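You operate a simulated robot arm through the tools that you are given. There is no shell and no other tool. Be economical: measure what you need, move in short steps, check, and stop when the job is done.

You run a simulated two-armed robot. Do the job below in one go: nothing can be reset, and whatever is moved stays where it is left.

## Task
Take the black-ended spool on the right half of the wall bench and put it away on the bottom shelf of the wall shelves. Then open the right door of the tall cupboard, take the tall white jar on the left half of the wall bench and put it away on the lower shelf of the tall cupboard, then shut the door. Then take the glass bottle from the left half of the wall bench and leave it on the left end of the packing bench. Then take the jar with the brass lid and put it on the red-dotted slate. Then take the cream jug on the left half of the wall bench and put it away on the top of the side table. Then open the mill drawer. The order counts. Set down upright: black-ended spool, tall white jar, glass bottle, jar with the brass lid, cream jug.

Only the result counts: the job must be done as asked and must still hold three seconds after the hand-in. Knocking over, shifting, dropping, spilling or breaking anything else fails it. A push-on lid holds only when it is set on centred and level and pressed home; a screw cap is set on level and turned clockwise until tight.

## Robot
Two 6-joint arms with two-finger parallel grippers on one trunk, on a base that drives. Base frame: it is fixed to the floor where the robot stands at the start and does not move with it; the origin is under the middle of the robot, x ahead of it, y to its left, z up; the surface under the hand at the start is at about z = 0.8. Units: m, degrees, N and s.
The left shoulder is at the start at [0.05, 0.17, 1.186], the right one opposite. Each reaches about 1.092 m from its shoulder. Places, roughly: black-ended spool (6x5x7 cm) [0.7, 0, 0.8]; bottom shelf of the wall shelves (89x15 cm) [-8.16, -1.34, 1.14]; cream jug (13x9x15 cm) [0.8, 0.7, 0.9]; glass bottle [0.5, 0.5, 0.75]; jar with the brass lid (7x7x11 cm) [0.6, 0.7, 0.8]; left end of the packing bench [-2.9, 3.4, 0.8]; lower shelf of the tall cupboard [-4, 3.5, 0.6]; mill drawer [-8, 1.4, 1]; red-dotted slate (12x9x1 cm) [0.8, 3.3, 0.8]; right door of the tall cupboard [-3.8, 3.3, 1]; tall white jar (8x8x12 cm) [0.8, 0.3, 0.8]; top of the side table [-5.5, 3.4, 0.8]. Payload 1.57 kg a hand.
The tool frame of a hand sits at the grasp point between the pads (the TCP): z along the fingers, y along the line on which they close. The tips reach 0.03 m beyond it. Largest opening 0.08 m; finger width 0.017, thickness 0.012; the body of the gripper, 0.04 by 0.082 m, starts 0.08 m behind the TCP.
Orientation is that of the tool frame in the base frame, as a unit quaternion [x, y, z, w]. With the fingers straight down and closing along the base's y, the tool's x points along the base's -x, its y along +y and its z along -z.

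## Interface
- The arms move only by the tool step_arm. It takes "left_commands", "right_commands" or both (then of equal length, played together; a hand with none holds still); each is a list of rows, each an object (a shift or turn left out is 0, a gripper value left out holds the last) with "dp": the shift along the tool's x, y, z in m, a list of three; "rotation": the turn, a rotation vector about the tool's x, y, z in degrees, a list of three; "claw": the finger opening in m, from 0 to 0.08. In form: [{"dp": [x, y, z], "rotation": [rx, ry, rz], "claw": claw}, ...]. A call has 1 to 12 rows; each row shifts and turns the commanded pose from where the row before left it, along the tool's axes as they then stand. Rows are played at 5 a second. More than 0.05 m and 8.6 degrees between two rows, or a gripper value outside its range, and nothing of the call is played. A pose out of reach is approached as far as the arm can. The call stops where the force on the tool passes 40 N (or 10 N more than at its start, if that is more) or the arm is blocked; 0.2 s more then pass. Each finger travels about 0.072 m/s and halts on what it meets, pressing with about 21 N; the grip force reading is that of the motor and also rises with nothing between the fingers. The clock runs only during rows and for 0.2 s after the last one: add rows that do not move to give the fingers time. It gives the time, the measured TCP pose, the force on the tool (base axes), the opening and the grip force at its end, in the units of the frame above (readings bear some noise), with the torque about the TCP (base axes, N m) and any sound that the robot's microphone picked up.
- Cameras (640 x 400 px; columns grow to the right, rows downward): "scene" is now at [0.0243, 0.0368, 1.7792]; the picture's right is [0.39, -0.92, 0.00], its down [-0.65, -0.27, -0.71] and it looks along [0.66, 0.28, -0.70] (base axes); focal length 248 px, centre (320, 200). "left" rides on the left gripper at [0.072, 0.007, -0.122] in its tool frame; the picture's right is [-0.09, 1.00, 0.00], its down [-0.84, -0.08, -0.54] and it looks along [-0.54, -0.05, 0.84] (tool axes); focal length 238 px, centre (320, 200). "right" rides on the right gripper at [0.072, -0.007, -0.122] in its tool frame; the picture's right is [0.09, 1.00, 0.00], its down [-0.84, 0.08, -0.54] and it looks along [-0.54, 0.05, 0.84] (tool axes); focal length 238 px, centre (320, 200). There is no depth. A picture from a camera that has moved, and an enlarged one, comes with that camera's place and axes in the base frame and with its lens. The place of the scene camera against the robot may be out by one fixed shift of up to 0.025 m in any direction.
- snapshot(camera): a new picture of that camera. The clock stands still meanwhile.
- lift_body(by): slides the trunk up (or, below 0, down) by that many m; the arms and the scene camera ride with it, the base frame stays. It gives what a move gives, with no picture.
- roll_base(legs): drives the robot by 1 to 6 legs, each [ahead, left, turn to the left] in m, m and degrees, along the robot's own axes; the way and the turn of a leg run together, so that a leg with both is an arc; at most 1.5 m and 180 degrees a leg. The arms and the cameras ride along, it lands a little off, and it stops where it bumps. It gives what a move gives.
- aim_head(pan, tilt): turns the head with the scene camera to pan (to the left, within 86 degrees either way) and tilt (down, from -29 to 69), counted from straight ahead of the robot. It gives what a move gives.
- zoom(camera, box): a new picture of the part [left, top, right, bottom] of that camera's present view, enlarged. The clock stands still meanwhile.
- finish_job(): hands the job in; it is judged then, once.

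Go step by step. Nothing tells you exact positions but the pictures and the camera data: compare them with the known pose of the tool, close in by small moves and look again before you grip or let go. The budget is 196 turns and 176 pictures, counting those below and the enlarged ones. Unless the task says otherwise, let go and move clear before handing in.

The tools are called after "Emit:" as a command line: name --argument value ..., lists and objects as JSON in quotes. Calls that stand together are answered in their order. step_arm: Moves the arms, as the interface text tells. Its arguments: {"type":"object","properties":{"left_commands":{"type":"array","items":{"type":"object","properties":{"dp":{"type":"array","items":{"type":"number"}},"rotation":{"type":"array","items":{"type":"number"}},"claw":{"type":"number"}}}},"right_commands":{"type":"array","items":{"type":"object","properties":{"dp":{"type":"array","items":{"type":"number"}},"rotation":{"type":"array","items":{"type":"number"}},"claw":{"type":"number"}}}}},"required":[]} The other tools are called the same way: lift_body (by) slides the trunk up or down; roll_base (legs) drives the base; aim_head (pan, tilt) turns the head that bears the scene camera; snapshot (camera) takes a picture; zoom (camera, box) takes an enlarged picture of a part of a camera's view; finish_job () hands the job in.

At the start:

```text
time: 0.0
left_eef_pos: [0.3925, 0.4734, 1.0755]
left_tcp_rot: [0.0, 1.0, 0.0, 0.0]
left_ft_force: [0.4, 0.6, -0.2]
left_moment: [-0.01, 0.0, -0.02]
left_opening: 0.0801
left_grip_force: 0.0
right_eef_pos: [0.812, 0.035, 1.0759]
right_tcp_rot: [-0.001, 1.0, 0.0, 0.001]
right_ft_force: [0.4, 0.7, -0.2]
right_moment: [0.0, 0.02, -0.03]
right_opening: 0.0798
right_grip_force: 0.0
trunk travel left (down, up): [-0.801, 0.169]
robot x, y, heading: [-0.0001, 0.0014, 0.2]
head pan, tilt: [22.8, 44.5]
```

scene: 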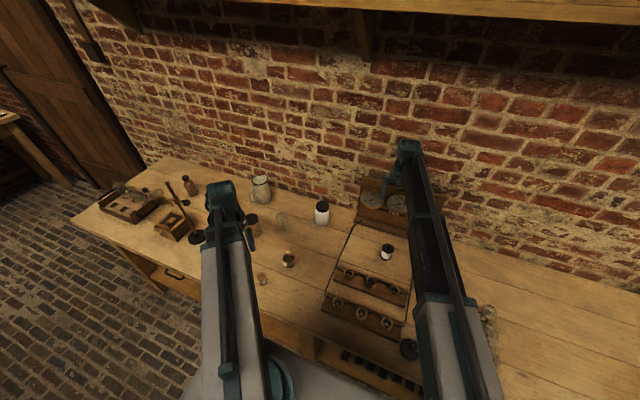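
right: 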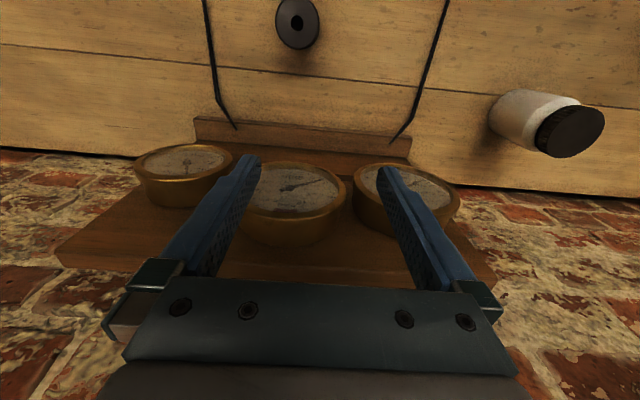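
left: 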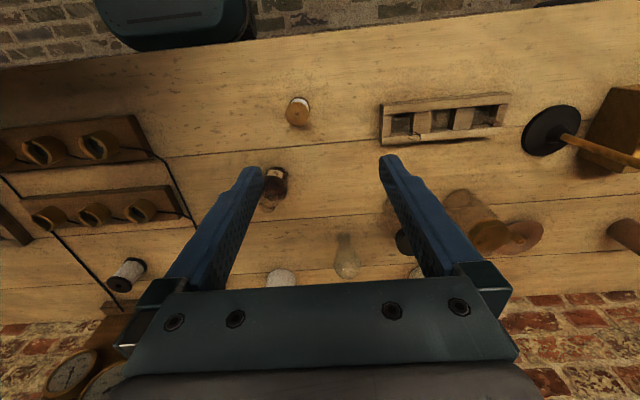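

I see the wall bench with the arms above it. I'll zoom in on the objects to tell them apart.

Emit:
zoom --camera "scene" --box '[300, 160, 460, 260]'

Emit:
zoom --camera "scene" --box '[180, 160, 340, 300]'

```text
4.00 times, centred on (380, 210) of scene
camera zoom: at [0.0243, 0.0368, 1.7792], right [0.39, -0.92, 0.0], down [-0.65, -0.27, -0.71], along [0.66, 0.28, -0.7], focal length 994 px, centre (80, 160)
```

zoom: 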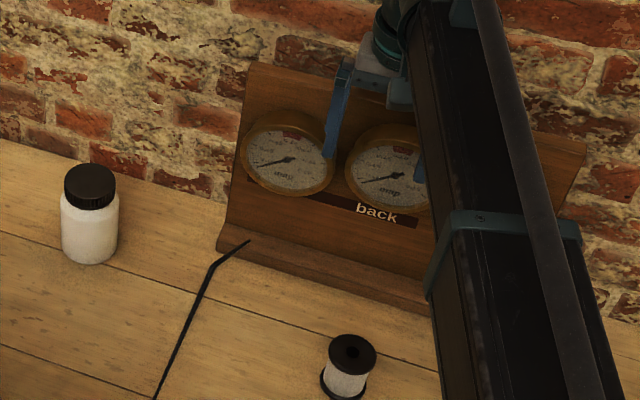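

```text
2.86 times, centred on (260, 230) of scene
camera zoom: at [0.0243, 0.0368, 1.7792], right [0.39, -0.92, 0.0], down [-0.65, -0.27, -0.71], along [0.66, 0.28, -0.7], focal length 710 px, centre (491, 114)
```

zoom: 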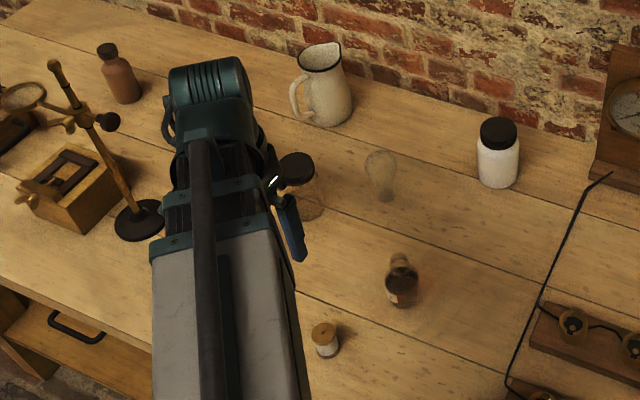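

The spool stands upright at about (0.72, 0.00), with flanges about 5.6 cm across. I'll pull the right hand back and pitch it 45° forward, so it can later reach in under a shelf.

Emit:
step_arm --right_commands '[{"dp": [0.05, -0.009, 0]}, {"dp": [0.05, -0.009, 0]}, {"dp": [0.05, -0.009, 0]}, {"dp": [0.05, -0.008, 0]}, {"rotation": [0, -7.5, 0]}, {"rotation": [0, -7.5, 0]}, {"rotation": [0, -7.5, 0]}, {"rotation": [0, -7.5, 0]}, {"rotation": [0, -7.5, 0]}, {"rotation": [0, -7.5, 0]}, {}]'

Emit:
snapshot --camera "right"

Emit:
snapshot --camera "scene"

```text
refused: row 1 steps farther than a row can; nothing moved
```

```text
170 pictures are left
camera right: at [0.7391, 0.0275, 1.1974], right [-0.09, 1.0, 0.0], down [0.84, 0.08, 0.54], along [0.54, 0.05, -0.84], focal length 238 px, centre (320, 200)
```

right: 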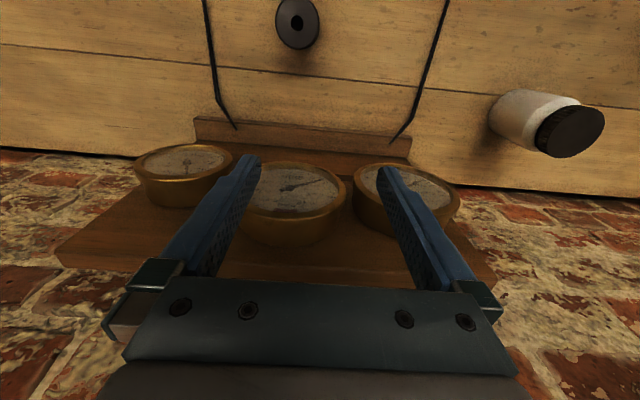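

```text
169 pictures are left
camera scene: at [0.0243, 0.0368, 1.7792], right [0.39, -0.92, 0.0], down [-0.65, -0.27, -0.71], along [0.66, 0.28, -0.7], focal length 248 px, centre (320, 200)
```

scene: 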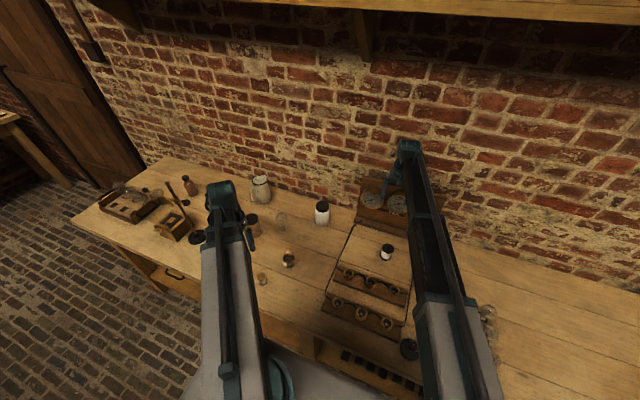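

Each row is limited to 0.05 m in total. I'll resend the move with smaller rows.

Emit:
step_arm --right_commands '[{"dp": [0.048, -0.008, 0]}, {"dp": [0.048, -0.008, 0]}, {"dp": [0.048, -0.008, 0]}, {"dp": [0.048, -0.008, 0]}, {"rotation": [0, -7.5, 0]}, {"rotation": [0, -7.5, 0]}, {"rotation": [0, -7.5, 0]}, {"rotation": [0, -7.5, 0]}, {"rotation": [0, -7.5, 0]}, {"rotation": [0, -7.5, 0]}, {}]'

Emit:
snapshot --camera "right"

```text
time: 2.4
left_eef_pos: [0.3927, 0.4733, 1.0759]
left_tcp_rot: [-0.001, 1.0, -0.001, 0.0]
left_ft_force: [0.7, -0.4, -0.6]
left_moment: [0.02, 0.02, 0.02]
left_opening: 0.08
left_grip_force: 0.2
right_eef_pos: [0.6185, 0.0019, 1.1404]
right_tcp_rot: [0.0, 0.924, -0.001, 0.383]
right_ft_force: [0.2, 0.3, -0.4]
right_moment: [-0.02, -0.01, 0.03]
right_opening: 0.0799
right_grip_force: 0.1
right hand out of reach, approached as far as the arm can: row 6, 7, 8, 9, 10
trunk travel left (down, up): [-0.801, 0.169]
robot x, y, heading: [-0.0002, 0.0014, -0.0]
head pan, tilt: [22.8, 44.5]
```

```text
168 pictures are left
camera right: at [0.4818, -0.0044, 1.1752], right [-0.07, 1.0, -0.07], down [0.21, 0.08, 0.97], along [0.98, 0.05, -0.21], focal length 238 px, centre (320, 200)
```

right: 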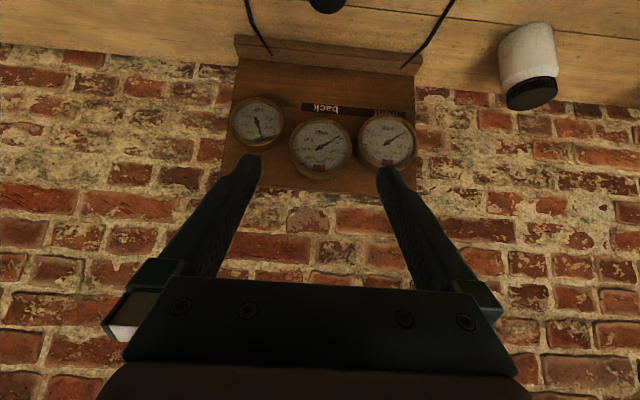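

The 45° pitch is reached, but the arm is folded too close to the body. I'll back the base up a little for room.

Emit:
roll_base --legs '[[-0.25, 0, 0]]'

Emit:
step_arm --right_commands '[{}]'

Emit:
aim_head --pan 0 --tilt 40

Emit:
snapshot --camera "scene"

```text
time: 4.2
left_eef_pos: [0.1405, 0.4736, 1.0765]
left_tcp_rot: [-0.001, 1.0, 0.0, 0.0]
left_ft_force: [-0.3, -0.2, -1.0]
left_moment: [0.02, -0.04, -0.01]
left_opening: 0.0801
left_grip_force: 0.1
right_eef_pos: [0.3682, 0.0032, 1.1421]
right_tcp_rot: [-0.001, 0.924, 0.0, 0.383]
right_ft_force: [0.2, -0.3, -0.2]
right_moment: [0.01, 0.02, -0.01]
right_opening: 0.08
right_grip_force: 0.0
trunk travel left (down, up): [-0.801, 0.169]
robot x, y, heading: [-0.2472, 0.0012, -0.1]
head pan, tilt: [22.8, 44.5]
```

```text
time: 4.6
left_eef_pos: [0.1426, 0.475, 1.0763]
left_tcp_rot: [-0.001, 1.0, -0.001, 0.0]
left_ft_force: [-0.5, -0.4, 0.9]
left_moment: [0.02, 0.02, 0.01]
left_opening: 0.0798
left_grip_force: 0.0
right_eef_pos: [0.3678, 0.003, 1.1407]
right_tcp_rot: [-0.001, 0.924, 0.0, 0.382]
right_ft_force: [-0.4, -0.4, 0.5]
right_moment: [0.0, 0.01, -0.02]
right_opening: 0.0801
right_grip_force: 0.1
trunk travel left (down, up): [-0.801, 0.169]
robot x, y, heading: [-0.2508, -0.0015, 0.2]
head pan, tilt: [22.8, 44.5]
```

```text
time: 5.5
left_eef_pos: [0.1433, 0.4731, 1.0747]
left_tcp_rot: [0.0, 1.0, 0.0, 0.0]
left_ft_force: [-0.9, -0.7, 0.2]
left_moment: [0.01, -0.02, 0.0]
left_opening: 0.0799
left_grip_force: 0.0
right_eef_pos: [0.3683, 0.0036, 1.1401]
right_tcp_rot: [-0.002, 0.924, 0.001, 0.382]
right_ft_force: [-0.3, 0.6, 0.6]
right_moment: [0.02, -0.02, 0.02]
right_opening: 0.0801
right_grip_force: 0.1
trunk travel left (down, up): [-0.801, 0.169]
robot x, y, heading: [-0.2508, 0.0019, -0.5]
head pan, tilt: [0.0, 40.0]
```

```text
167 pictures are left
camera scene: at [-0.2159, 0.0051, 1.7857], right [0.0, -1.0, 0.0], down [-0.64, 0.0, -0.77], along [0.77, 0.0, -0.64], focal length 248 px, centre (320, 200)
```

scene: 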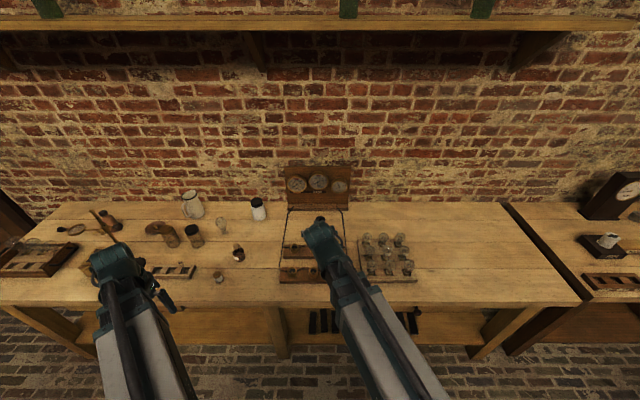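

Now I'll bring the hand to a pre-grasp point about 13 cm back from the spool along the approach line, then look.

Emit:
step_arm --right_commands '[{"dp": [-0.0054, 0, 0.044]}, {"dp": [-0.0054, 0, 0.044]}, {"dp": [-0.0054, 0, 0.044]}, {"dp": [-0.0054, 0, 0.044]}, {"dp": [-0.0054, 0, 0.044]}, {"dp": [-0.0054, 0, 0.044]}, {"dp": [-0.0054, 0, 0.044]}, {}]'

Emit:
snapshot --camera "right"

```text
time: 7.3
left_eef_pos: [0.1424, 0.4727, 1.0761]
left_tcp_rot: [-0.001, 1.0, 0.001, -0.001]
left_ft_force: [-0.1, 0.9, -0.4]
left_moment: [-0.02, -0.02, 0.0]
left_opening: 0.0804
left_grip_force: 0.1
right_eef_pos: [0.6137, 0.004, 1.1397]
right_tcp_rot: [-0.001, 0.924, 0.001, 0.383]
right_ft_force: [0.1, 0.1, -0.3]
right_moment: [0.03, -0.01, -0.02]
right_opening: 0.08
right_grip_force: 0.1
right hand out of reach, approached as far as the arm can: row 1, 2, 3, 4, 5, 6, 7
trunk travel left (down, up): [-0.801, 0.169]
robot x, y, heading: [-0.2507, -0.0018, 0.2]
head pan, tilt: [0.0, 40.0]
```

```text
166 pictures are left
camera right: at [0.4773, -0.0029, 1.1754], right [-0.07, 1.0, -0.07], down [0.21, 0.08, 0.97], along [0.98, 0.05, -0.22], focal length 238 px, centre (320, 200)
```

right: 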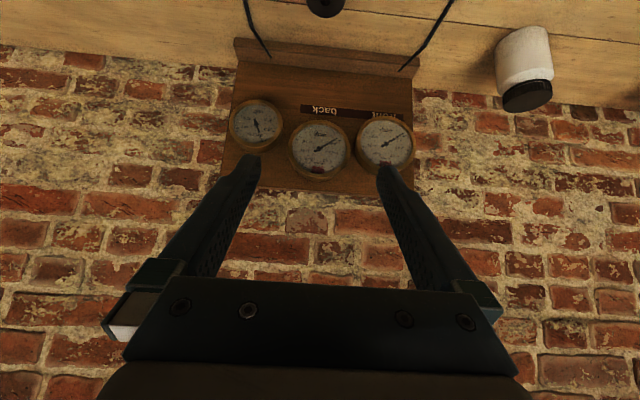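

The hand can't go lower at this pitch from the present shoulder height, so I'll lower the trunk instead.

Emit:
lift_body --by -0.2

Emit:
snapshot --camera "right"

Emit:
snapshot --camera "scene"

```text
time: 9.5
left_eef_pos: [0.1428, 0.4747, 0.8753]
left_tcp_rot: [-0.001, 1.0, 0.0, 0.001]
left_ft_force: [0.6, -0.6, -0.2]
left_moment: [0.02, 0.0, 0.0]
left_opening: 0.0801
left_grip_force: 0.0
right_eef_pos: [0.6145, 0.0037, 0.9392]
right_tcp_rot: [-0.002, 0.924, 0.001, 0.382]
right_ft_force: [-1.1, 0.8, -0.7]
right_moment: [0.0, 0.0, 0.02]
right_opening: 0.0803
right_grip_force: 0.1
trunk travel left (down, up): [-0.601, 0.369]
robot x, y, heading: [-0.2506, -0.0006, 0.2]
head pan, tilt: [0.0, 40.0]
```

```text
165 pictures are left
camera right: at [0.4774, -0.0029, 0.9753], right [-0.07, 1.0, -0.07], down [0.21, 0.08, 0.97], along [0.98, 0.05, -0.22], focal length 238 px, centre (320, 200)
```

right: 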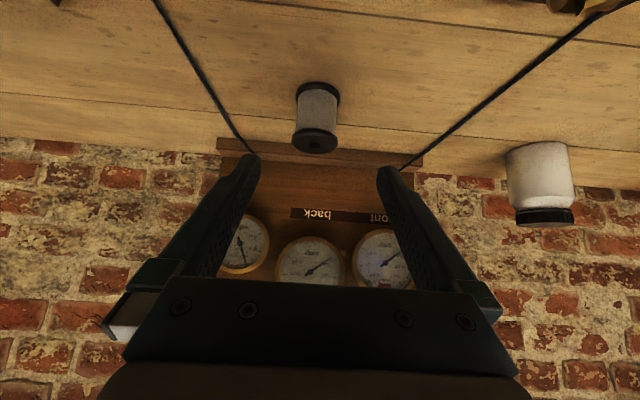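

```text
164 pictures are left
camera scene: at [-0.216, 0.005, 1.5858], right [0.0, -1.0, 0.0], down [-0.64, 0.0, -0.77], along [0.77, 0.0, -0.64], focal length 248 px, centre (320, 200)
```

scene: 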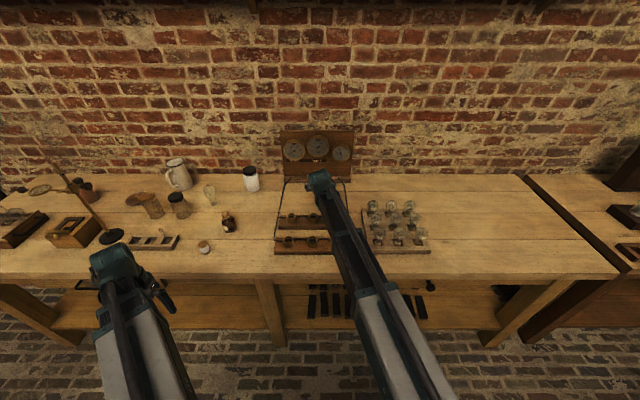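

The spool is at about (0.717, 0.000), with its top near z 0.865. I'll advance one step along the approach to see whether the arm can follow it.

Emit:
step_arm --right_commands '[{"dp": [0, -0.0018, 0.035]}, {"dp": [0, -0.0018, 0.035]}, {}]'

```text
time: 10.3
left_eef_pos: [0.1434, 0.4732, 0.8761]
left_tcp_rot: [-0.001, 1.0, 0.0, 0.0]
left_ft_force: [0.4, 0.3, -0.5]
left_moment: [-0.02, -0.02, 0.0]
left_opening: 0.08
left_grip_force: 0.2
right_eef_pos: [0.6652, 0.0005, 0.9396]
right_tcp_rot: [-0.001, 0.924, 0.001, 0.381]
right_ft_force: [-0.3, 0.0, -0.4]
right_moment: [0.01, 0.02, 0.03]
right_opening: 0.08
right_grip_force: 0.0
right hand out of reach, approached as far as the arm can: row 1, 2
trunk travel left (down, up): [-0.601, 0.369]
robot x, y, heading: [-0.2523, 0.0012, -0.0]
head pan, tilt: [0.0, 40.0]
```

The x moved but z is held, so I'll step down with the trunk and then go forward.

Emit:
lift_body --by -0.05

Emit:
step_arm --right_commands '[{"dp": [-0.0184, 0, 0.0184]}, {"dp": [-0.0184, 0, 0.0184]}, {}]'

Emit:
snapshot --camera "right"

```text
time: 11.2
left_eef_pos: [0.1417, 0.4741, 0.8271]
left_tcp_rot: [-0.001, 1.0, 0.001, 0.0]
left_ft_force: [-0.6, 0.2, -0.1]
left_moment: [0.04, -0.02, -0.03]
left_opening: 0.0799
left_grip_force: 0.2
right_eef_pos: [0.6649, -0.0012, 0.89]
right_tcp_rot: [-0.001, 0.925, 0.001, 0.381]
right_ft_force: [-0.6, -0.2, -0.1]
right_moment: [0.0, 0.02, -0.01]
right_opening: 0.0799
right_grip_force: 0.1
trunk travel left (down, up): [-0.551, 0.419]
robot x, y, heading: [-0.247, -0.0021, 0.2]
head pan, tilt: [0.0, 40.0]
```

```text
time: 12.0
left_eef_pos: [0.1428, 0.4739, 0.826]
left_tcp_rot: [-0.001, 1.0, 0.0, 0.0]
left_ft_force: [-0.7, -0.1, 0.0]
left_moment: [0.02, 0.04, -0.01]
left_opening: 0.0799
left_grip_force: 0.1
right_eef_pos: [0.7194, -0.0014, 0.8889]
right_tcp_rot: [-0.001, 0.925, 0.0, 0.38]
right_ft_force: [-0.1, -1.1, -0.3]
right_moment: [-0.03, -0.01, 0.01]
right_opening: 0.0799
right_grip_force: 0.0
trunk travel left (down, up): [-0.551, 0.419]
robot x, y, heading: [-0.2495, -0.0018, 0.1]
head pan, tilt: [0.0, 40.0]
```

```text
163 pictures are left
camera right: at [0.5819, -0.008, 0.9251], right [-0.07, 1.0, -0.06], down [0.21, 0.08, 0.97], along [0.97, 0.05, -0.22], focal length 238 px, centre (320, 200)
```

right: 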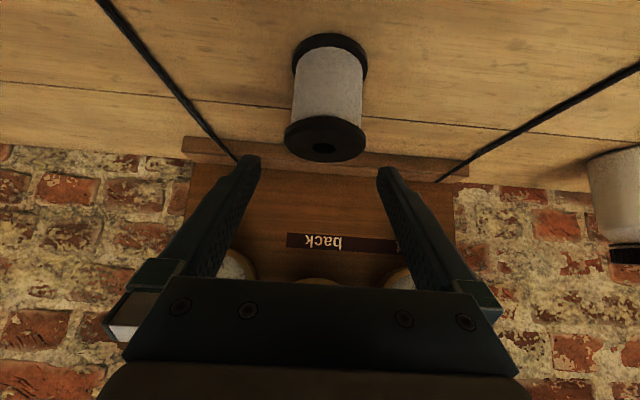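

The fingers straddle the spool well. I'll lower 5.5 cm and close.

Emit:
lift_body --by -0.055

Emit:
snapshot --camera "right"

```text
time: 12.9
left_eef_pos: [0.1425, 0.474, 0.7704]
left_tcp_rot: [-0.002, 1.0, 0.0, 0.0]
left_ft_force: [-0.2, 0.0, -0.8]
left_moment: [0.01, -0.01, -0.01]
left_opening: 0.08
left_grip_force: 0.0
right_eef_pos: [0.7185, -0.001, 0.8359]
right_tcp_rot: [-0.002, 0.925, 0.001, 0.38]
right_ft_force: [-0.9, 0.1, -0.3]
right_moment: [0.01, 0.01, 0.0]
right_opening: 0.0799
right_grip_force: 0.0
trunk travel left (down, up): [-0.496, 0.474]
robot x, y, heading: [-0.2483, -0.004, 0.1]
head pan, tilt: [0.0, 40.0]
```

```text
162 pictures are left
camera right: at [0.5817, -0.0078, 0.8702], right [-0.07, 1.0, -0.06], down [0.21, 0.08, 0.97], along [0.97, 0.05, -0.22], focal length 238 px, centre (320, 200)
```

right: 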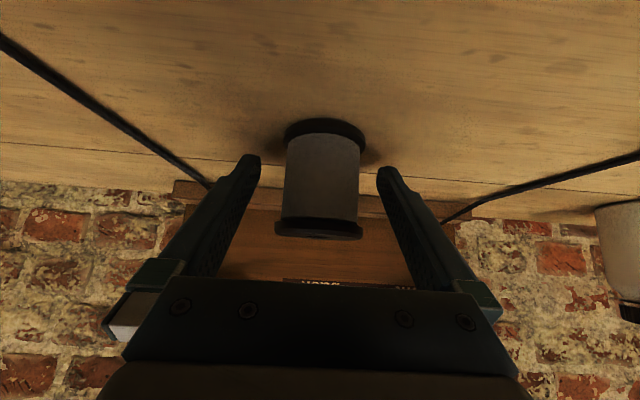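

The spool is centred between the pads, so I'll close on it.

Emit:
step_arm --right_commands '[{"claw": 0.03}, {}, {}, {}, {}]'

Emit:
snapshot --camera "right"

```text
time: 14.1
left_eef_pos: [0.141, 0.4739, 0.7711]
left_tcp_rot: [-0.001, 1.0, 0.0, 0.0]
left_ft_force: [-0.1, 0.0, 0.1]
left_moment: [-0.04, 0.02, 0.0]
left_opening: 0.0802
left_grip_force: 0.0
right_eef_pos: [0.7175, -0.0013, 0.8343]
right_tcp_rot: [0.0, 0.925, 0.0, 0.38]
right_ft_force: [0.7, 0.0, 2.1]
right_moment: [0.05, 0.01, 0.0]
right_opening: 0.0499
right_grip_force: 21.2
trunk travel left (down, up): [-0.496, 0.474]
robot x, y, heading: [-0.2491, 0.0036, -0.1]
head pan, tilt: [0.0, 40.0]
```

```text
161 pictures are left
camera right: at [0.5817, -0.0078, 0.8702], right [-0.07, 1.0, -0.06], down [0.21, 0.08, 0.97], along [0.97, 0.05, -0.22], focal length 238 px, centre (320, 200)
```

right: 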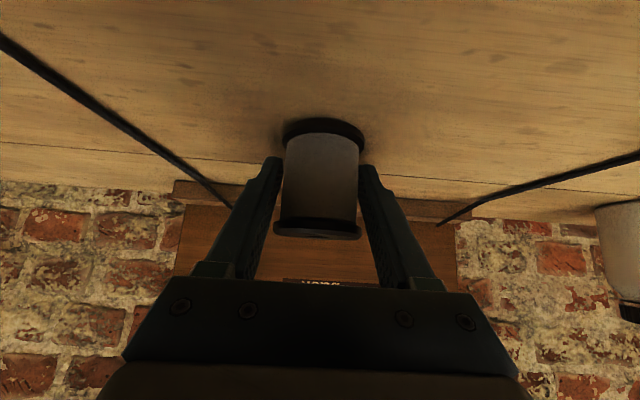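

Gripped at 0.050. I'll lift and then retract.

Emit:
lift_body --by 0.3

Emit:
step_arm --right_commands '[{"dp": [0.03, 0, -0.03]}, {"dp": [0.03, 0, -0.03]}, {"dp": [0.03, 0, -0.03]}, {"dp": [0.03, 0, -0.03]}, {"dp": [0.03, 0, -0.03]}, {"dp": [0.03, 0, -0.03]}, {"dp": [0.03, 0, -0.03]}, {"dp": [0.03, 0, -0.03]}, {}]'

Emit:
aim_head --pan 86 --tilt 15

Emit:
snapshot --camera "scene"

Emit:
snapshot --camera "right"

```text
time: 17.1
left_eef_pos: [0.1426, 0.4729, 1.0706]
left_tcp_rot: [-0.002, 1.0, -0.001, 0.0]
left_ft_force: [-0.1, -0.4, 0.5]
left_moment: [0.01, 0.02, 0.02]
left_opening: 0.0802
left_grip_force: 0.0
right_eef_pos: [0.7194, -0.0011, 1.1354]
right_tcp_rot: [-0.001, 0.925, 0.0, 0.38]
right_ft_force: [-0.1, -0.6, -0.6]
right_moment: [-0.01, -0.04, -0.01]
right_opening: 0.0501
right_grip_force: 21.3
trunk travel left (down, up): [-0.796, 0.174]
robot x, y, heading: [-0.252, -0.0022, 0.2]
head pan, tilt: [0.0, 40.0]
```

```text
time: 19.1
left_eef_pos: [0.1442, 0.4733, 1.07]
left_tcp_rot: [-0.001, 1.0, 0.0, 0.0]
left_ft_force: [0.4, 0.4, -0.2]
left_moment: [-0.01, -0.03, -0.03]
left_opening: 0.0799
left_grip_force: 0.0
right_eef_pos: [0.38, -0.001, 1.1355]
right_tcp_rot: [-0.001, 0.925, 0.001, 0.38]
right_ft_force: [0.4, -0.3, -0.6]
right_moment: [-0.05, -0.01, 0.03]
right_opening: 0.0498
right_grip_force: 20.7
trunk travel left (down, up): [-0.796, 0.174]
robot x, y, heading: [-0.2504, 0.0008, 0.2]
head pan, tilt: [0.0, 40.0]
```

```text
time: 20.7
left_eef_pos: [0.1427, 0.4736, 1.0708]
left_tcp_rot: [-0.001, 1.0, 0.0, 0.0]
left_ft_force: [-0.4, 0.2, -0.4]
left_moment: [0.04, -0.01, 0.01]
left_opening: 0.0799
left_grip_force: 0.0
right_eef_pos: [0.3782, -0.0008, 1.1347]
right_tcp_rot: [-0.001, 0.925, 0.001, 0.38]
right_ft_force: [0.1, -0.7, -0.5]
right_moment: [0.0, -0.01, 0.0]
right_opening: 0.05
right_grip_force: 20.8
trunk travel left (down, up): [-0.796, 0.174]
robot x, y, heading: [-0.2471, -0.0015, 0.2]
head pan, tilt: [85.9, 15.0]
```

```text
160 pictures are left
camera scene: at [-0.2944, 0.0981, 1.8203], right [1.0, -0.07, 0.0], down [-0.02, -0.26, -0.97], along [0.07, 0.96, -0.26], focal length 248 px, centre (320, 200)
```

scene: 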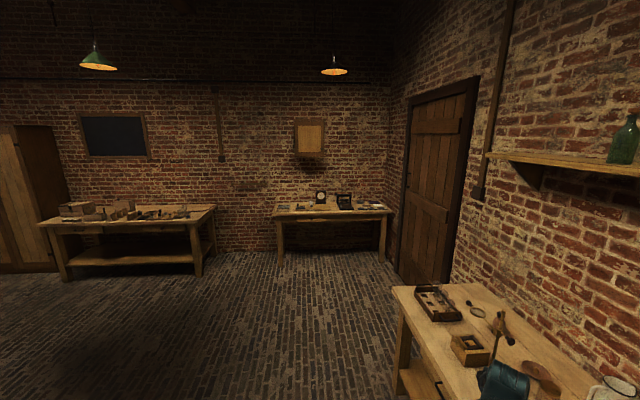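

```text
159 pictures are left
camera right: at [0.2419, -0.008, 1.1702], right [-0.07, 1.0, -0.06], down [0.21, 0.08, 0.97], along [0.97, 0.05, -0.22], focal length 238 px, centre (320, 200)
```

right: 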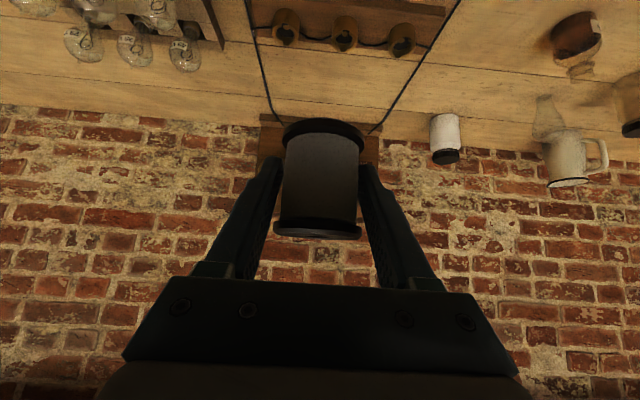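

The spool is held firmly. I'll back away, turn around and look at the far end of the room before driving there.

Emit:
roll_base --legs '[[-0.7, 0, 0], [0, 0, 180]]'

Emit:
aim_head --pan 0 --tilt 15

Emit:
snapshot --camera "scene"

Emit:
aim_head --pan -50 --tilt 15

Emit:
snapshot --camera "scene"

```text
time: 31.9
left_eef_pos: [-1.371, -0.4606, 1.0718]
left_tcp_rot: [1.0, -0.018, 0.0, -0.001]
left_ft_force: [0.4, 0.4, -0.3]
left_moment: [0.0, 0.01, -0.01]
left_opening: 0.0798
left_grip_force: 0.1
right_eef_pos: [-1.5889, 0.0215, 1.1345]
right_tcp_rot: [0.924, -0.017, -0.381, -0.007]
right_ft_force: [-0.3, 0.1, -0.5]
right_moment: [-0.01, -0.01, 0.03]
right_opening: 0.0495
right_grip_force: 20.9
trunk travel left (down, up): [-0.796, 0.174]
robot x, y, heading: [-0.9588, -0.0047, 177.8]
head pan, tilt: [85.9, 15.0]
```

```text
time: 33.5
left_eef_pos: [-1.3717, -0.4622, 1.0708]
left_tcp_rot: [1.0, -0.018, 0.0, 0.0]
left_ft_force: [0.0, 0.4, -0.7]
left_moment: [-0.01, 0.02, -0.01]
left_opening: 0.0803
left_grip_force: 0.1
right_eef_pos: [-1.5903, 0.022, 1.1358]
right_tcp_rot: [0.924, -0.017, -0.381, -0.007]
right_ft_force: [-0.1, 0.5, -0.7]
right_moment: [-0.02, 0.01, 0.0]
right_opening: 0.0497
right_grip_force: 21.0
trunk travel left (down, up): [-0.796, 0.174]
robot x, y, heading: [-0.9601, -0.0009, 178.1]
head pan, tilt: [0.0, 15.0]
```

```text
158 pictures are left
camera scene: at [-1.0261, 0.0047, 1.8203], right [0.04, 1.0, 0.0], down [0.26, -0.01, -0.97], along [-0.97, 0.03, -0.26], focal length 248 px, centre (320, 200)
```

scene: 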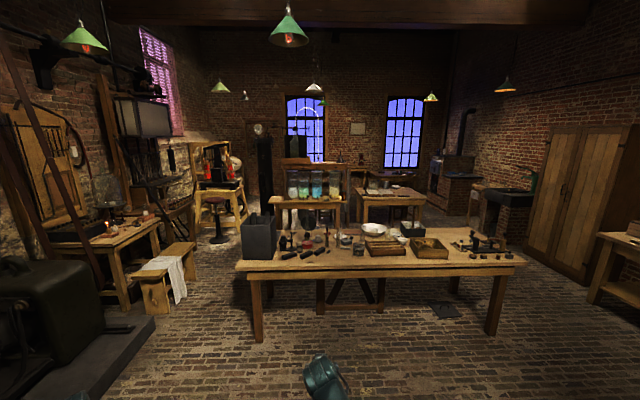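

```text
time: 34.7
left_eef_pos: [-1.3718, -0.4603, 1.0702]
left_tcp_rot: [1.0, -0.018, 0.0, 0.001]
left_ft_force: [-0.3, 1.0, 0.0]
left_moment: [-0.01, -0.02, 0.03]
left_opening: 0.0802
left_grip_force: 0.1
right_eef_pos: [-1.5898, 0.0212, 1.1349]
right_tcp_rot: [0.925, -0.016, -0.38, -0.006]
right_ft_force: [0.2, 0.1, -0.6]
right_moment: [0.04, 0.0, -0.02]
right_opening: 0.0498
right_grip_force: 21.2
trunk travel left (down, up): [-0.796, 0.174]
robot x, y, heading: [-0.9627, -0.0002, 178.2]
head pan, tilt: [-50.0, 15.0]
```

```text
157 pictures are left
camera scene: at [-0.9902, 0.075, 1.8203], right [0.79, 0.62, 0.0], down [0.16, -0.2, -0.97], along [-0.59, 0.76, -0.26], focal length 248 px, centre (320, 200)
```

scene: 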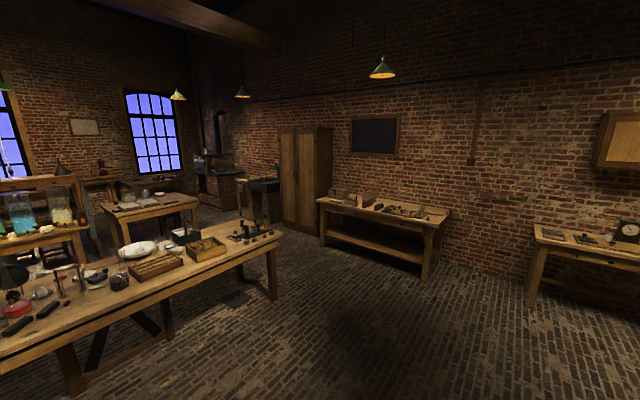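

I can see an island table at x -2.9 to -3.8, y -0.5 to 1.75. I'll zoom in on the far end for the shelves and the passages.

Emit:
aim_head --pan 5 --tilt 15

Emit:
zoom --camera "scene" --box '[190, 100, 390, 225]'

Emit:
zoom --camera "scene" --box '[120, 150, 340, 350]'

```text
time: 35.9
left_eef_pos: [-1.3712, -0.461, 1.0719]
left_tcp_rot: [1.0, -0.017, 0.0, 0.0]
left_ft_force: [-0.6, -0.7, 0.7]
left_moment: [0.03, -0.02, 0.01]
left_opening: 0.0799
left_grip_force: 0.2
right_eef_pos: [-1.5903, 0.0224, 1.1341]
right_tcp_rot: [0.925, -0.017, -0.38, -0.007]
right_ft_force: [-0.2, 0.9, -0.5]
right_moment: [0.02, 0.01, 0.01]
right_opening: 0.0497
right_grip_force: 21.0
trunk travel left (down, up): [-0.796, 0.174]
robot x, y, heading: [-0.9611, -0.0064, 177.8]
head pan, tilt: [5.0, 15.0]
```

```text
3.20 times, centred on (290, 162) of scene
camera zoom: at [-1.026, -0.0034, 1.8203], right [-0.05, 1.0, 0.0], down [0.26, 0.01, -0.97], along [-0.96, -0.05, -0.26], focal length 795 px, centre (416, 320)
```

zoom: 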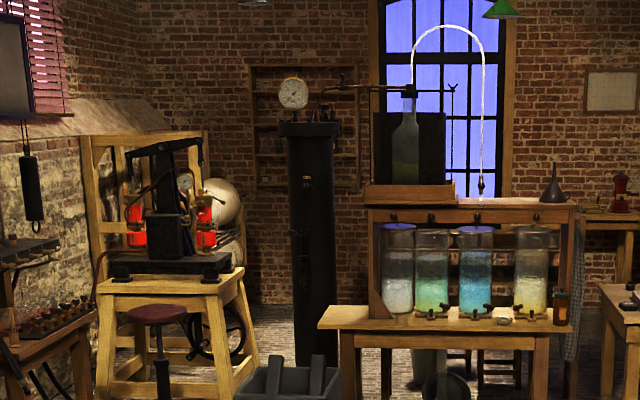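

```text
2.00 times, centred on (230, 250) of scene
camera zoom: at [-1.026, -0.0034, 1.8203], right [-0.05, 1.0, 0.0], down [0.26, 0.01, -0.97], along [-0.96, -0.05, -0.26], focal length 497 px, centre (500, 100)
```

zoom: 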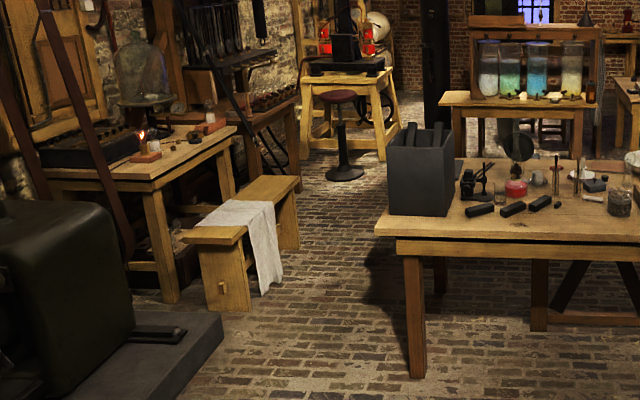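

The wall shelves are behind the black column at about (-6.5, -1.0). The corridor on the right of the island looks clearer, so I'll go that way and look again.

Emit:
roll_base --legs '[[0, -1.2, 2], [0, -1.2, 0], [1.5, 0, 0], [1.2, 0, 0]]'

Emit:
aim_head --pan 25 --tilt 25

Emit:
snapshot --camera "scene"

```text
time: 60.5
left_eef_pos: [-4.0552, 1.8907, 1.0721]
left_tcp_rot: [1.0, 0.01, 0.0, 0.0]
left_ft_force: [0.1, 0.4, -0.4]
left_moment: [0.01, 0.0, -0.01]
left_opening: 0.0801
left_grip_force: 0.0
right_eef_pos: [-4.3004, 2.3597, 1.1349]
right_tcp_rot: [0.925, 0.01, -0.38, 0.004]
right_ft_force: [0.1, -0.1, -0.5]
right_moment: [0.01, 0.0, 0.02]
right_opening: 0.0496
right_grip_force: 20.9
trunk travel left (down, up): [-0.796, 0.174]
robot x, y, heading: [-3.67, 2.3692, -179.1]
head pan, tilt: [5.0, 15.0]
```

```text
time: 61.3
left_eef_pos: [-4.0555, 1.8902, 1.0705]
left_tcp_rot: [1.0, 0.01, 0.0, 0.0]
left_ft_force: [0.7, 0.2, 0.0]
left_moment: [-0.05, -0.02, -0.02]
left_opening: 0.0801
left_grip_force: 0.1
right_eef_pos: [-4.2998, 2.3601, 1.1342]
right_tcp_rot: [0.925, 0.008, -0.38, 0.003]
right_ft_force: [-0.2, 1.0, -0.2]
right_moment: [-0.02, 0.03, -0.01]
right_opening: 0.0497
right_grip_force: 21.1
trunk travel left (down, up): [-0.796, 0.174]
robot x, y, heading: [-3.6715, 2.3728, -179.1]
head pan, tilt: [25.0, 25.0]
```

```text
154 pictures are left
camera scene: at [-3.7256, 2.3363, 1.8041], right [-0.44, 0.9, 0.0], down [0.38, 0.19, -0.91], along [-0.81, -0.4, -0.42], focal length 248 px, centre (320, 200)
```

scene: 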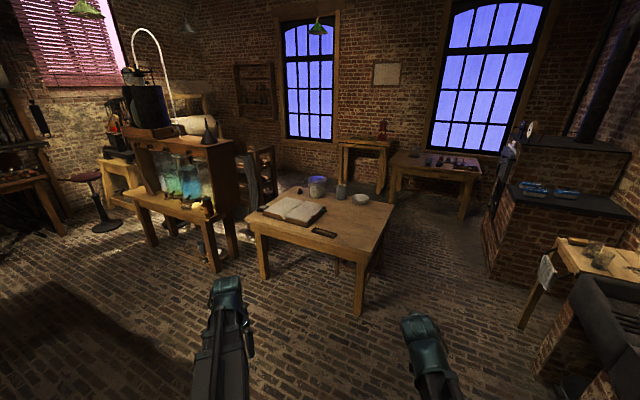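

The path past the book table is clear at about y 2.55. I'll drive to x -6.7 and look left toward the shelves.

Emit:
roll_base --legs '[[1.5, -0.2, -0.9], [1.5, 0, 0], [0, 0, 75]]'

Emit:
aim_head --pan -10 --tilt 25

Emit:
snapshot --camera "scene"

```text
refused: leg 1 is longer than a leg can be; nothing moved
```

```text
time: 62.3
left_eef_pos: [-4.0542, 1.8905, 1.0718]
left_tcp_rot: [1.0, 0.01, 0.0, -0.001]
left_ft_force: [0.1, 1.0, -0.8]
left_moment: [0.04, -0.01, -0.01]
left_opening: 0.0799
left_grip_force: 0.1
right_eef_pos: [-4.2995, 2.3598, 1.1345]
right_tcp_rot: [0.925, 0.009, -0.381, 0.003]
right_ft_force: [0.1, -1.6, -0.4]
right_moment: [0.02, -0.01, -0.03]
right_opening: 0.0497
right_grip_force: 21.1
trunk travel left (down, up): [-0.796, 0.174]
robot x, y, heading: [-3.6706, 2.3726, -179.0]
head pan, tilt: [-10.0, 25.0]
```

```text
153 pictures are left
camera scene: at [-3.7339, 2.391, 1.8041], right [0.15, 0.99, 0.0], down [0.42, -0.06, -0.91], along [-0.9, 0.14, -0.42], focal length 248 px, centre (320, 200)
```

scene: 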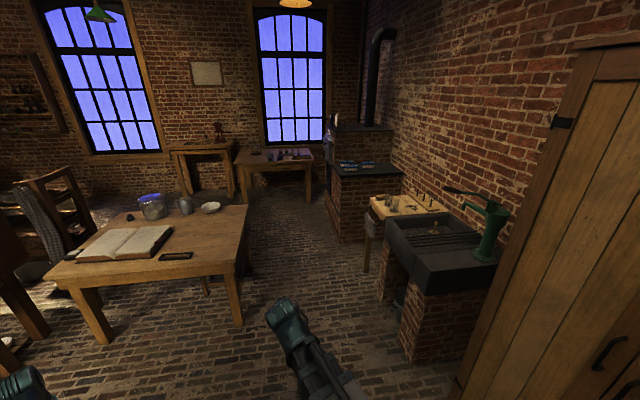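

The corridor is clear. I'll drive with shorter legs.

Emit:
roll_base --legs '[[1.4, -0.2, -1], [1.5, 0, 0], [0, 0, 75]]'

Emit:
snapshot --camera "scene"

```text
time: 79.5
left_eef_pos: [-6.2084, 2.033, 1.071]
left_tcp_rot: [0.795, 0.607, 0.0, 0.0]
left_ft_force: [-0.2, -0.2, -0.3]
left_moment: [-0.02, -0.01, -0.02]
left_opening: 0.0801
left_grip_force: 0.0
right_eef_pos: [-6.7287, 1.9291, 1.1344]
right_tcp_rot: [0.735, 0.561, -0.303, 0.231]
right_ft_force: [0.0, 1.0, -0.3]
right_moment: [-0.04, -0.01, 0.01]
right_opening: 0.0494
right_grip_force: 21.3
trunk travel left (down, up): [-0.796, 0.174]
robot x, y, heading: [-6.5617, 2.5356, -105.0]
head pan, tilt: [-10.0, 25.0]
```

```text
152 pictures are left
camera scene: at [-6.6017, 2.4959, 1.8041], right [-0.9, 0.43, 0.0], down [0.18, 0.38, -0.91], along [-0.39, -0.82, -0.42], focal length 248 px, centre (320, 200)
```

scene: 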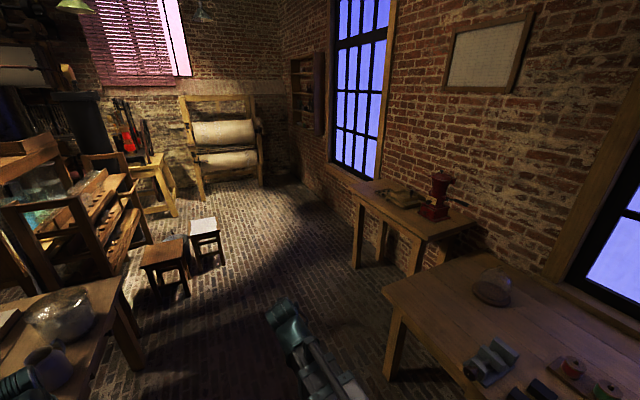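

The wall shelves are beside the window at the corner and the aisle is clear. I'll drive down it at x of about -7.2.

Emit:
roll_base --legs '[[0.92, -0.084, 0], [0.92, -0.084, 0], [0, 0, 15], [1.4, 0, 0], [0, 0, -90]]'

Emit:
aim_head --pan 10 --tilt 25

Emit:
snapshot --camera "scene"

```text
time: 100.2
left_eef_pos: [-7.5041, -1.12, 1.0711]
left_tcp_rot: [1.0, 0.022, 0.0, 0.0]
left_ft_force: [-0.4, -0.5, 0.2]
left_moment: [0.03, 0.01, -0.04]
left_opening: 0.0797
left_grip_force: 0.2
right_eef_pos: [-7.7613, -0.6575, 1.1346]
right_tcp_rot: [0.925, 0.02, -0.38, 0.008]
right_ft_force: [0.2, -0.3, 0.5]
right_moment: [0.01, 0.0, -0.02]
right_opening: 0.0492
right_grip_force: 21.6
trunk travel left (down, up): [-0.796, 0.174]
robot x, y, heading: [-7.1329, -0.6335, -177.6]
head pan, tilt: [-10.0, 25.0]
```

```text
time: 101.0
left_eef_pos: [-7.5048, -1.1202, 1.0713]
left_tcp_rot: [1.0, 0.022, 0.0, 0.001]
left_ft_force: [-0.4, 0.3, -0.2]
left_moment: [-0.03, 0.04, 0.0]
left_opening: 0.0795
left_grip_force: 0.1
right_eef_pos: [-7.7612, -0.6562, 1.134]
right_tcp_rot: [0.925, 0.02, -0.38, 0.008]
right_ft_force: [0.7, -0.2, -1.4]
right_moment: [0.03, -0.01, -0.01]
right_opening: 0.0489
right_grip_force: 21.7
trunk travel left (down, up): [-0.796, 0.174]
robot x, y, heading: [-7.1316, -0.6272, -177.3]
head pan, tilt: [10.0, 25.0]
```

```text
151 pictures are left
camera scene: at [-7.1941, -0.6438, 1.8041], right [-0.22, 0.98, 0.0], down [0.41, 0.09, -0.91], along [-0.88, -0.2, -0.42], focal length 248 px, centre (320, 200)
```

scene: 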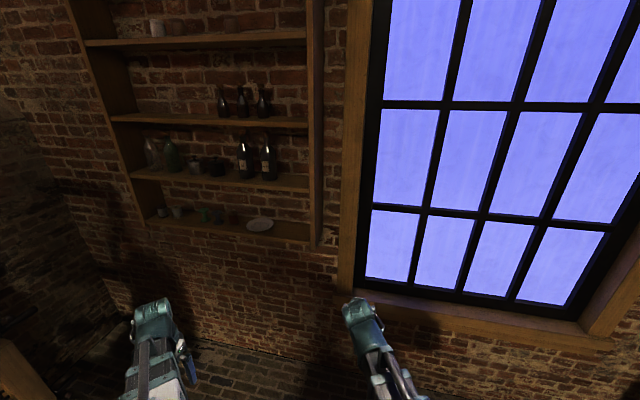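

I can see the bottom shelf, which holds some small items and a plate. I'll zoom in to find a free spot.

Emit:
zoom --camera "scene" --box '[130, 150, 340, 260]'

```text
3.05 times, centred on (235, 205) of scene
camera zoom: at [-7.1941, -0.6438, 1.8041], right [-0.22, 0.98, 0.0], down [0.41, 0.09, -0.91], along [-0.88, -0.2, -0.42], focal length 757 px, centre (579, 185)
```

zoom: 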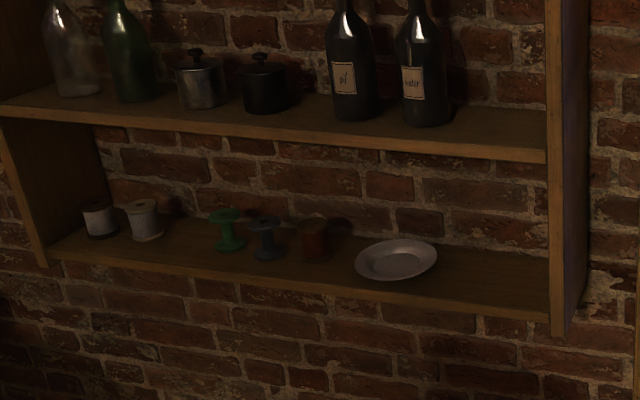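

There is free space at the right end of the bottom shelf, at about y -1.12 to -0.92 and right of the plate. I'll raise the trunk and shift left so the right hand lines up with y of about -1.02.

Emit:
lift_body --by 0.13

Emit:
roll_base --legs '[[0, 0.39, -2.6]]'

Emit:
snapshot --camera "right"

Emit:
aim_head --pan 0 --tilt 35

Emit:
snapshot --camera "scene"

```text
time: 102.6
left_eef_pos: [-7.5051, -1.121, 1.2004]
left_tcp_rot: [1.0, 0.022, 0.001, 0.0]
left_ft_force: [0.8, 0.2, 0.4]
left_moment: [0.0, -0.02, -0.01]
left_opening: 0.08
left_grip_force: 0.1
right_eef_pos: [-7.7603, -0.6568, 1.2636]
right_tcp_rot: [0.925, 0.02, -0.38, 0.008]
right_ft_force: [0.3, 0.0, -0.3]
right_moment: [0.02, -0.01, -0.01]
right_opening: 0.0491
right_grip_force: 21.4
trunk travel left (down, up): [-0.926, 0.044]
robot x, y, heading: [-7.1272, -0.6338, -177.5]
head pan, tilt: [10.0, 25.0]
```

```text
time: 105.1
left_eef_pos: [-7.5147, -1.5068, 1.2011]
left_tcp_rot: [1.0, 0.001, 0.0, 0.0]
left_ft_force: [-1.1, 0.2, 0.0]
left_moment: [0.03, 0.02, 0.0]
left_opening: 0.0799
left_grip_force: 0.1
right_eef_pos: [-7.7519, -1.0321, 1.2645]
right_tcp_rot: [0.925, 0.001, -0.38, 0.0]
right_ft_force: [-0.3, 0.0, -0.4]
right_moment: [0.01, 0.01, 0.01]
right_opening: 0.0487
right_grip_force: 21.2
trunk travel left (down, up): [-0.926, 0.044]
robot x, y, heading: [-7.1252, -1.0306, -179.8]
head pan, tilt: [10.0, 25.0]
```

```text
149 pictures are left
camera right: at [-7.6153, -1.025, 1.3002], right [0.07, -1.0, -0.07], down [-0.21, -0.08, 0.97], along [-0.97, -0.05, -0.22], focal length 238 px, centre (320, 200)
```

right: 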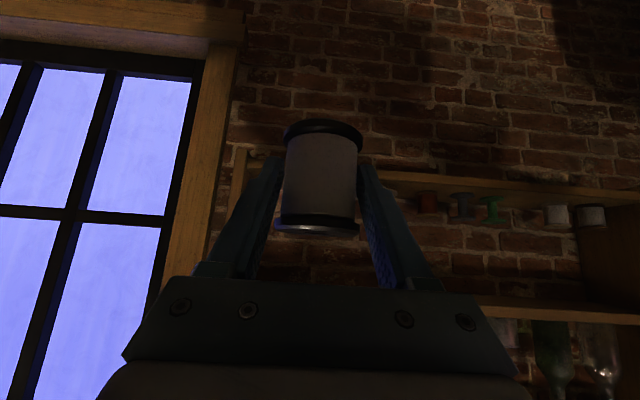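

```text
time: 105.8
left_eef_pos: [-7.516, -1.5041, 1.2003]
left_tcp_rot: [1.0, 0.001, 0.001, 0.0]
left_ft_force: [-0.4, 0.2, -0.3]
left_moment: [0.0, -0.02, 0.0]
left_opening: 0.0802
left_grip_force: 0.0
right_eef_pos: [-7.7522, -1.032, 1.2644]
right_tcp_rot: [0.925, 0.0, -0.38, -0.001]
right_ft_force: [-1.3, -0.5, -1.0]
right_moment: [0.02, -0.01, 0.03]
right_opening: 0.0485
right_grip_force: 20.8
trunk travel left (down, up): [-0.926, 0.044]
robot x, y, heading: [-7.1245, -1.0316, -180.0]
head pan, tilt: [0.0, 35.0]
```

```text
148 pictures are left
camera scene: at [-7.1829, -1.0261, 1.9184], right [0.0, 1.0, 0.0], down [0.57, 0.0, -0.82], along [-0.82, 0.0, -0.57], focal length 248 px, centre (320, 200)
```

scene: 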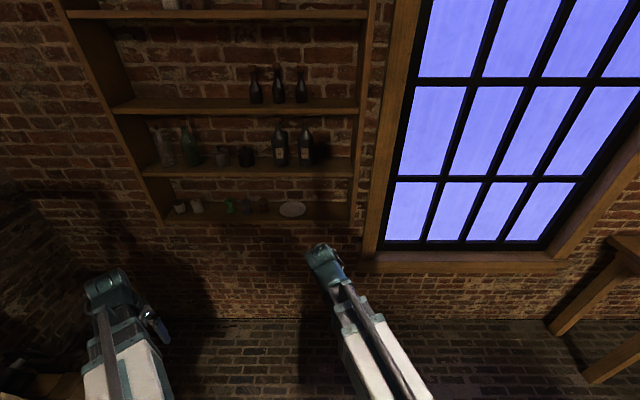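

I'll zoom in for the shelf edges with this level view.

Emit:
zoom --camera "scene" --box '[260, 150, 380, 240]'

Emit:
zoom --camera "right" --box '[220, 130, 460, 280]'

```text
4.44 times, centred on (320, 195) of scene
camera zoom: at [-7.1829, -1.0261, 1.9184], right [0.0, 1.0, 0.0], down [0.57, 0.0, -0.82], along [-0.82, 0.0, -0.57], focal length 1104 px, centre (320, 222)
```

zoom: 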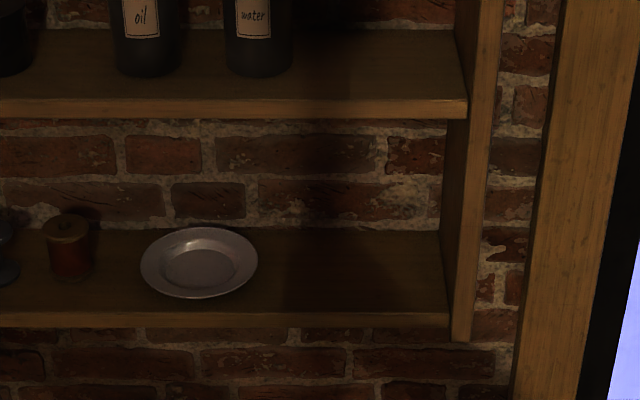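

```text
2.67 times, centred on (340, 205) of right
camera zoom: at [-7.6153, -1.0239, 1.3002], right [0.07, -1.0, -0.06], down [-0.21, -0.08, 0.97], along [-0.97, -0.05, -0.22], focal length 636 px, centre (267, 187)
```

zoom: 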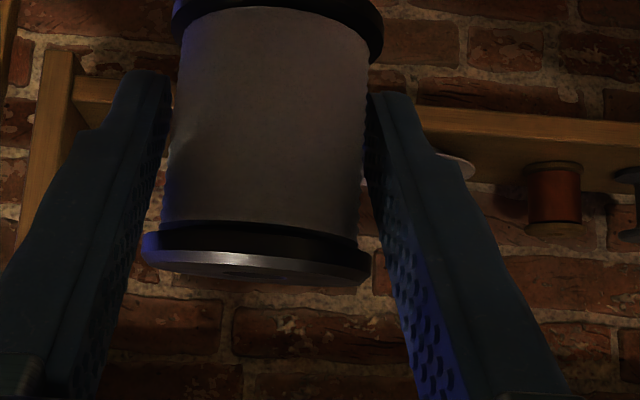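

Both views agree: the shelf top is at z of about 1.14 and its front edge at x of about -8.085. The free gap runs y -1.10 to -0.895. I'll lower so the spool clears the shelf by 2 cm, drive closer and align y.

Emit:
lift_body --by -0.065

Emit:
roll_base --legs '[[0.15, 0, 0]]'

Emit:
step_arm --right_commands '[{"dp": [0, -0.018, 0]}, {"dp": [0, -0.018, 0]}, {}]'

Emit:
snapshot --camera "right"

```text
time: 106.8
left_eef_pos: [-7.5159, -1.5049, 1.1362]
left_tcp_rot: [1.0, 0.001, 0.0, -0.001]
left_ft_force: [-0.4, 0.3, 0.6]
left_moment: [-0.02, 0.01, -0.02]
left_opening: 0.0803
left_grip_force: 0.0
right_eef_pos: [-7.7523, -1.0313, 1.1993]
right_tcp_rot: [0.925, 0.001, -0.38, 0.0]
right_ft_force: [0.0, 0.5, 0.1]
right_moment: [-0.01, -0.01, 0.02]
right_opening: 0.0484
right_grip_force: 21.2
trunk travel left (down, up): [-0.861, 0.109]
robot x, y, heading: [-7.1278, -1.0331, -179.6]
head pan, tilt: [0.0, 35.0]
```

```text
time: 108.2
left_eef_pos: [-7.668, -1.5055, 1.1358]
left_tcp_rot: [1.0, 0.001, 0.001, 0.0]
left_ft_force: [-0.7, -0.6, 0.0]
left_moment: [0.02, -0.02, 0.01]
left_opening: 0.08
left_grip_force: 0.0
right_eef_pos: [-7.9038, -1.031, 1.1986]
right_tcp_rot: [0.925, 0.001, -0.381, 0.0]
right_ft_force: [-0.5, -0.1, -1.0]
right_moment: [-0.03, 0.0, 0.02]
right_opening: 0.0485
right_grip_force: 20.6
trunk travel left (down, up): [-0.861, 0.109]
robot x, y, heading: [-7.2696, -1.0351, -180.0]
head pan, tilt: [0.0, 35.0]
```

```text
time: 109.0
left_eef_pos: [-7.6661, -1.5058, 1.1358]
left_tcp_rot: [1.0, 0.001, 0.0, 0.0]
left_ft_force: [0.7, -0.6, 0.4]
left_moment: [-0.02, 0.02, 0.01]
left_opening: 0.0799
left_grip_force: 0.0
right_eef_pos: [-7.9024, -0.9929, 1.1994]
right_tcp_rot: [0.925, 0.001, -0.38, 0.0]
right_ft_force: [0.1, 0.1, -0.8]
right_moment: [0.02, 0.0, 0.02]
right_opening: 0.0485
right_grip_force: 21.2
trunk travel left (down, up): [-0.861, 0.109]
robot x, y, heading: [-7.2771, -1.0328, -179.8]
head pan, tilt: [0.0, 35.0]
```

```text
145 pictures are left
camera right: at [-7.7656, -0.9874, 1.2351], right [0.07, -1.0, -0.06], down [-0.21, -0.08, 0.97], along [-0.97, -0.05, -0.22], focal length 238 px, centre (320, 200)
```

right: 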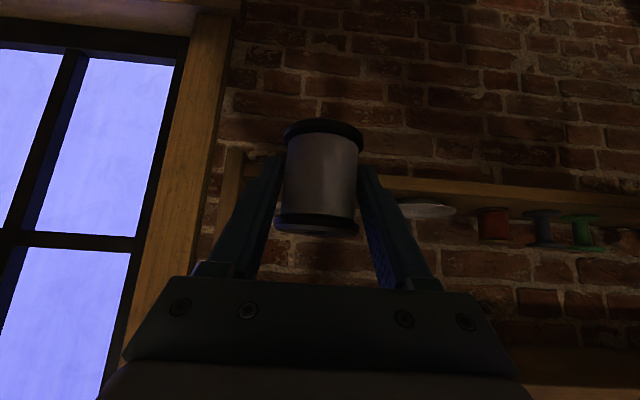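

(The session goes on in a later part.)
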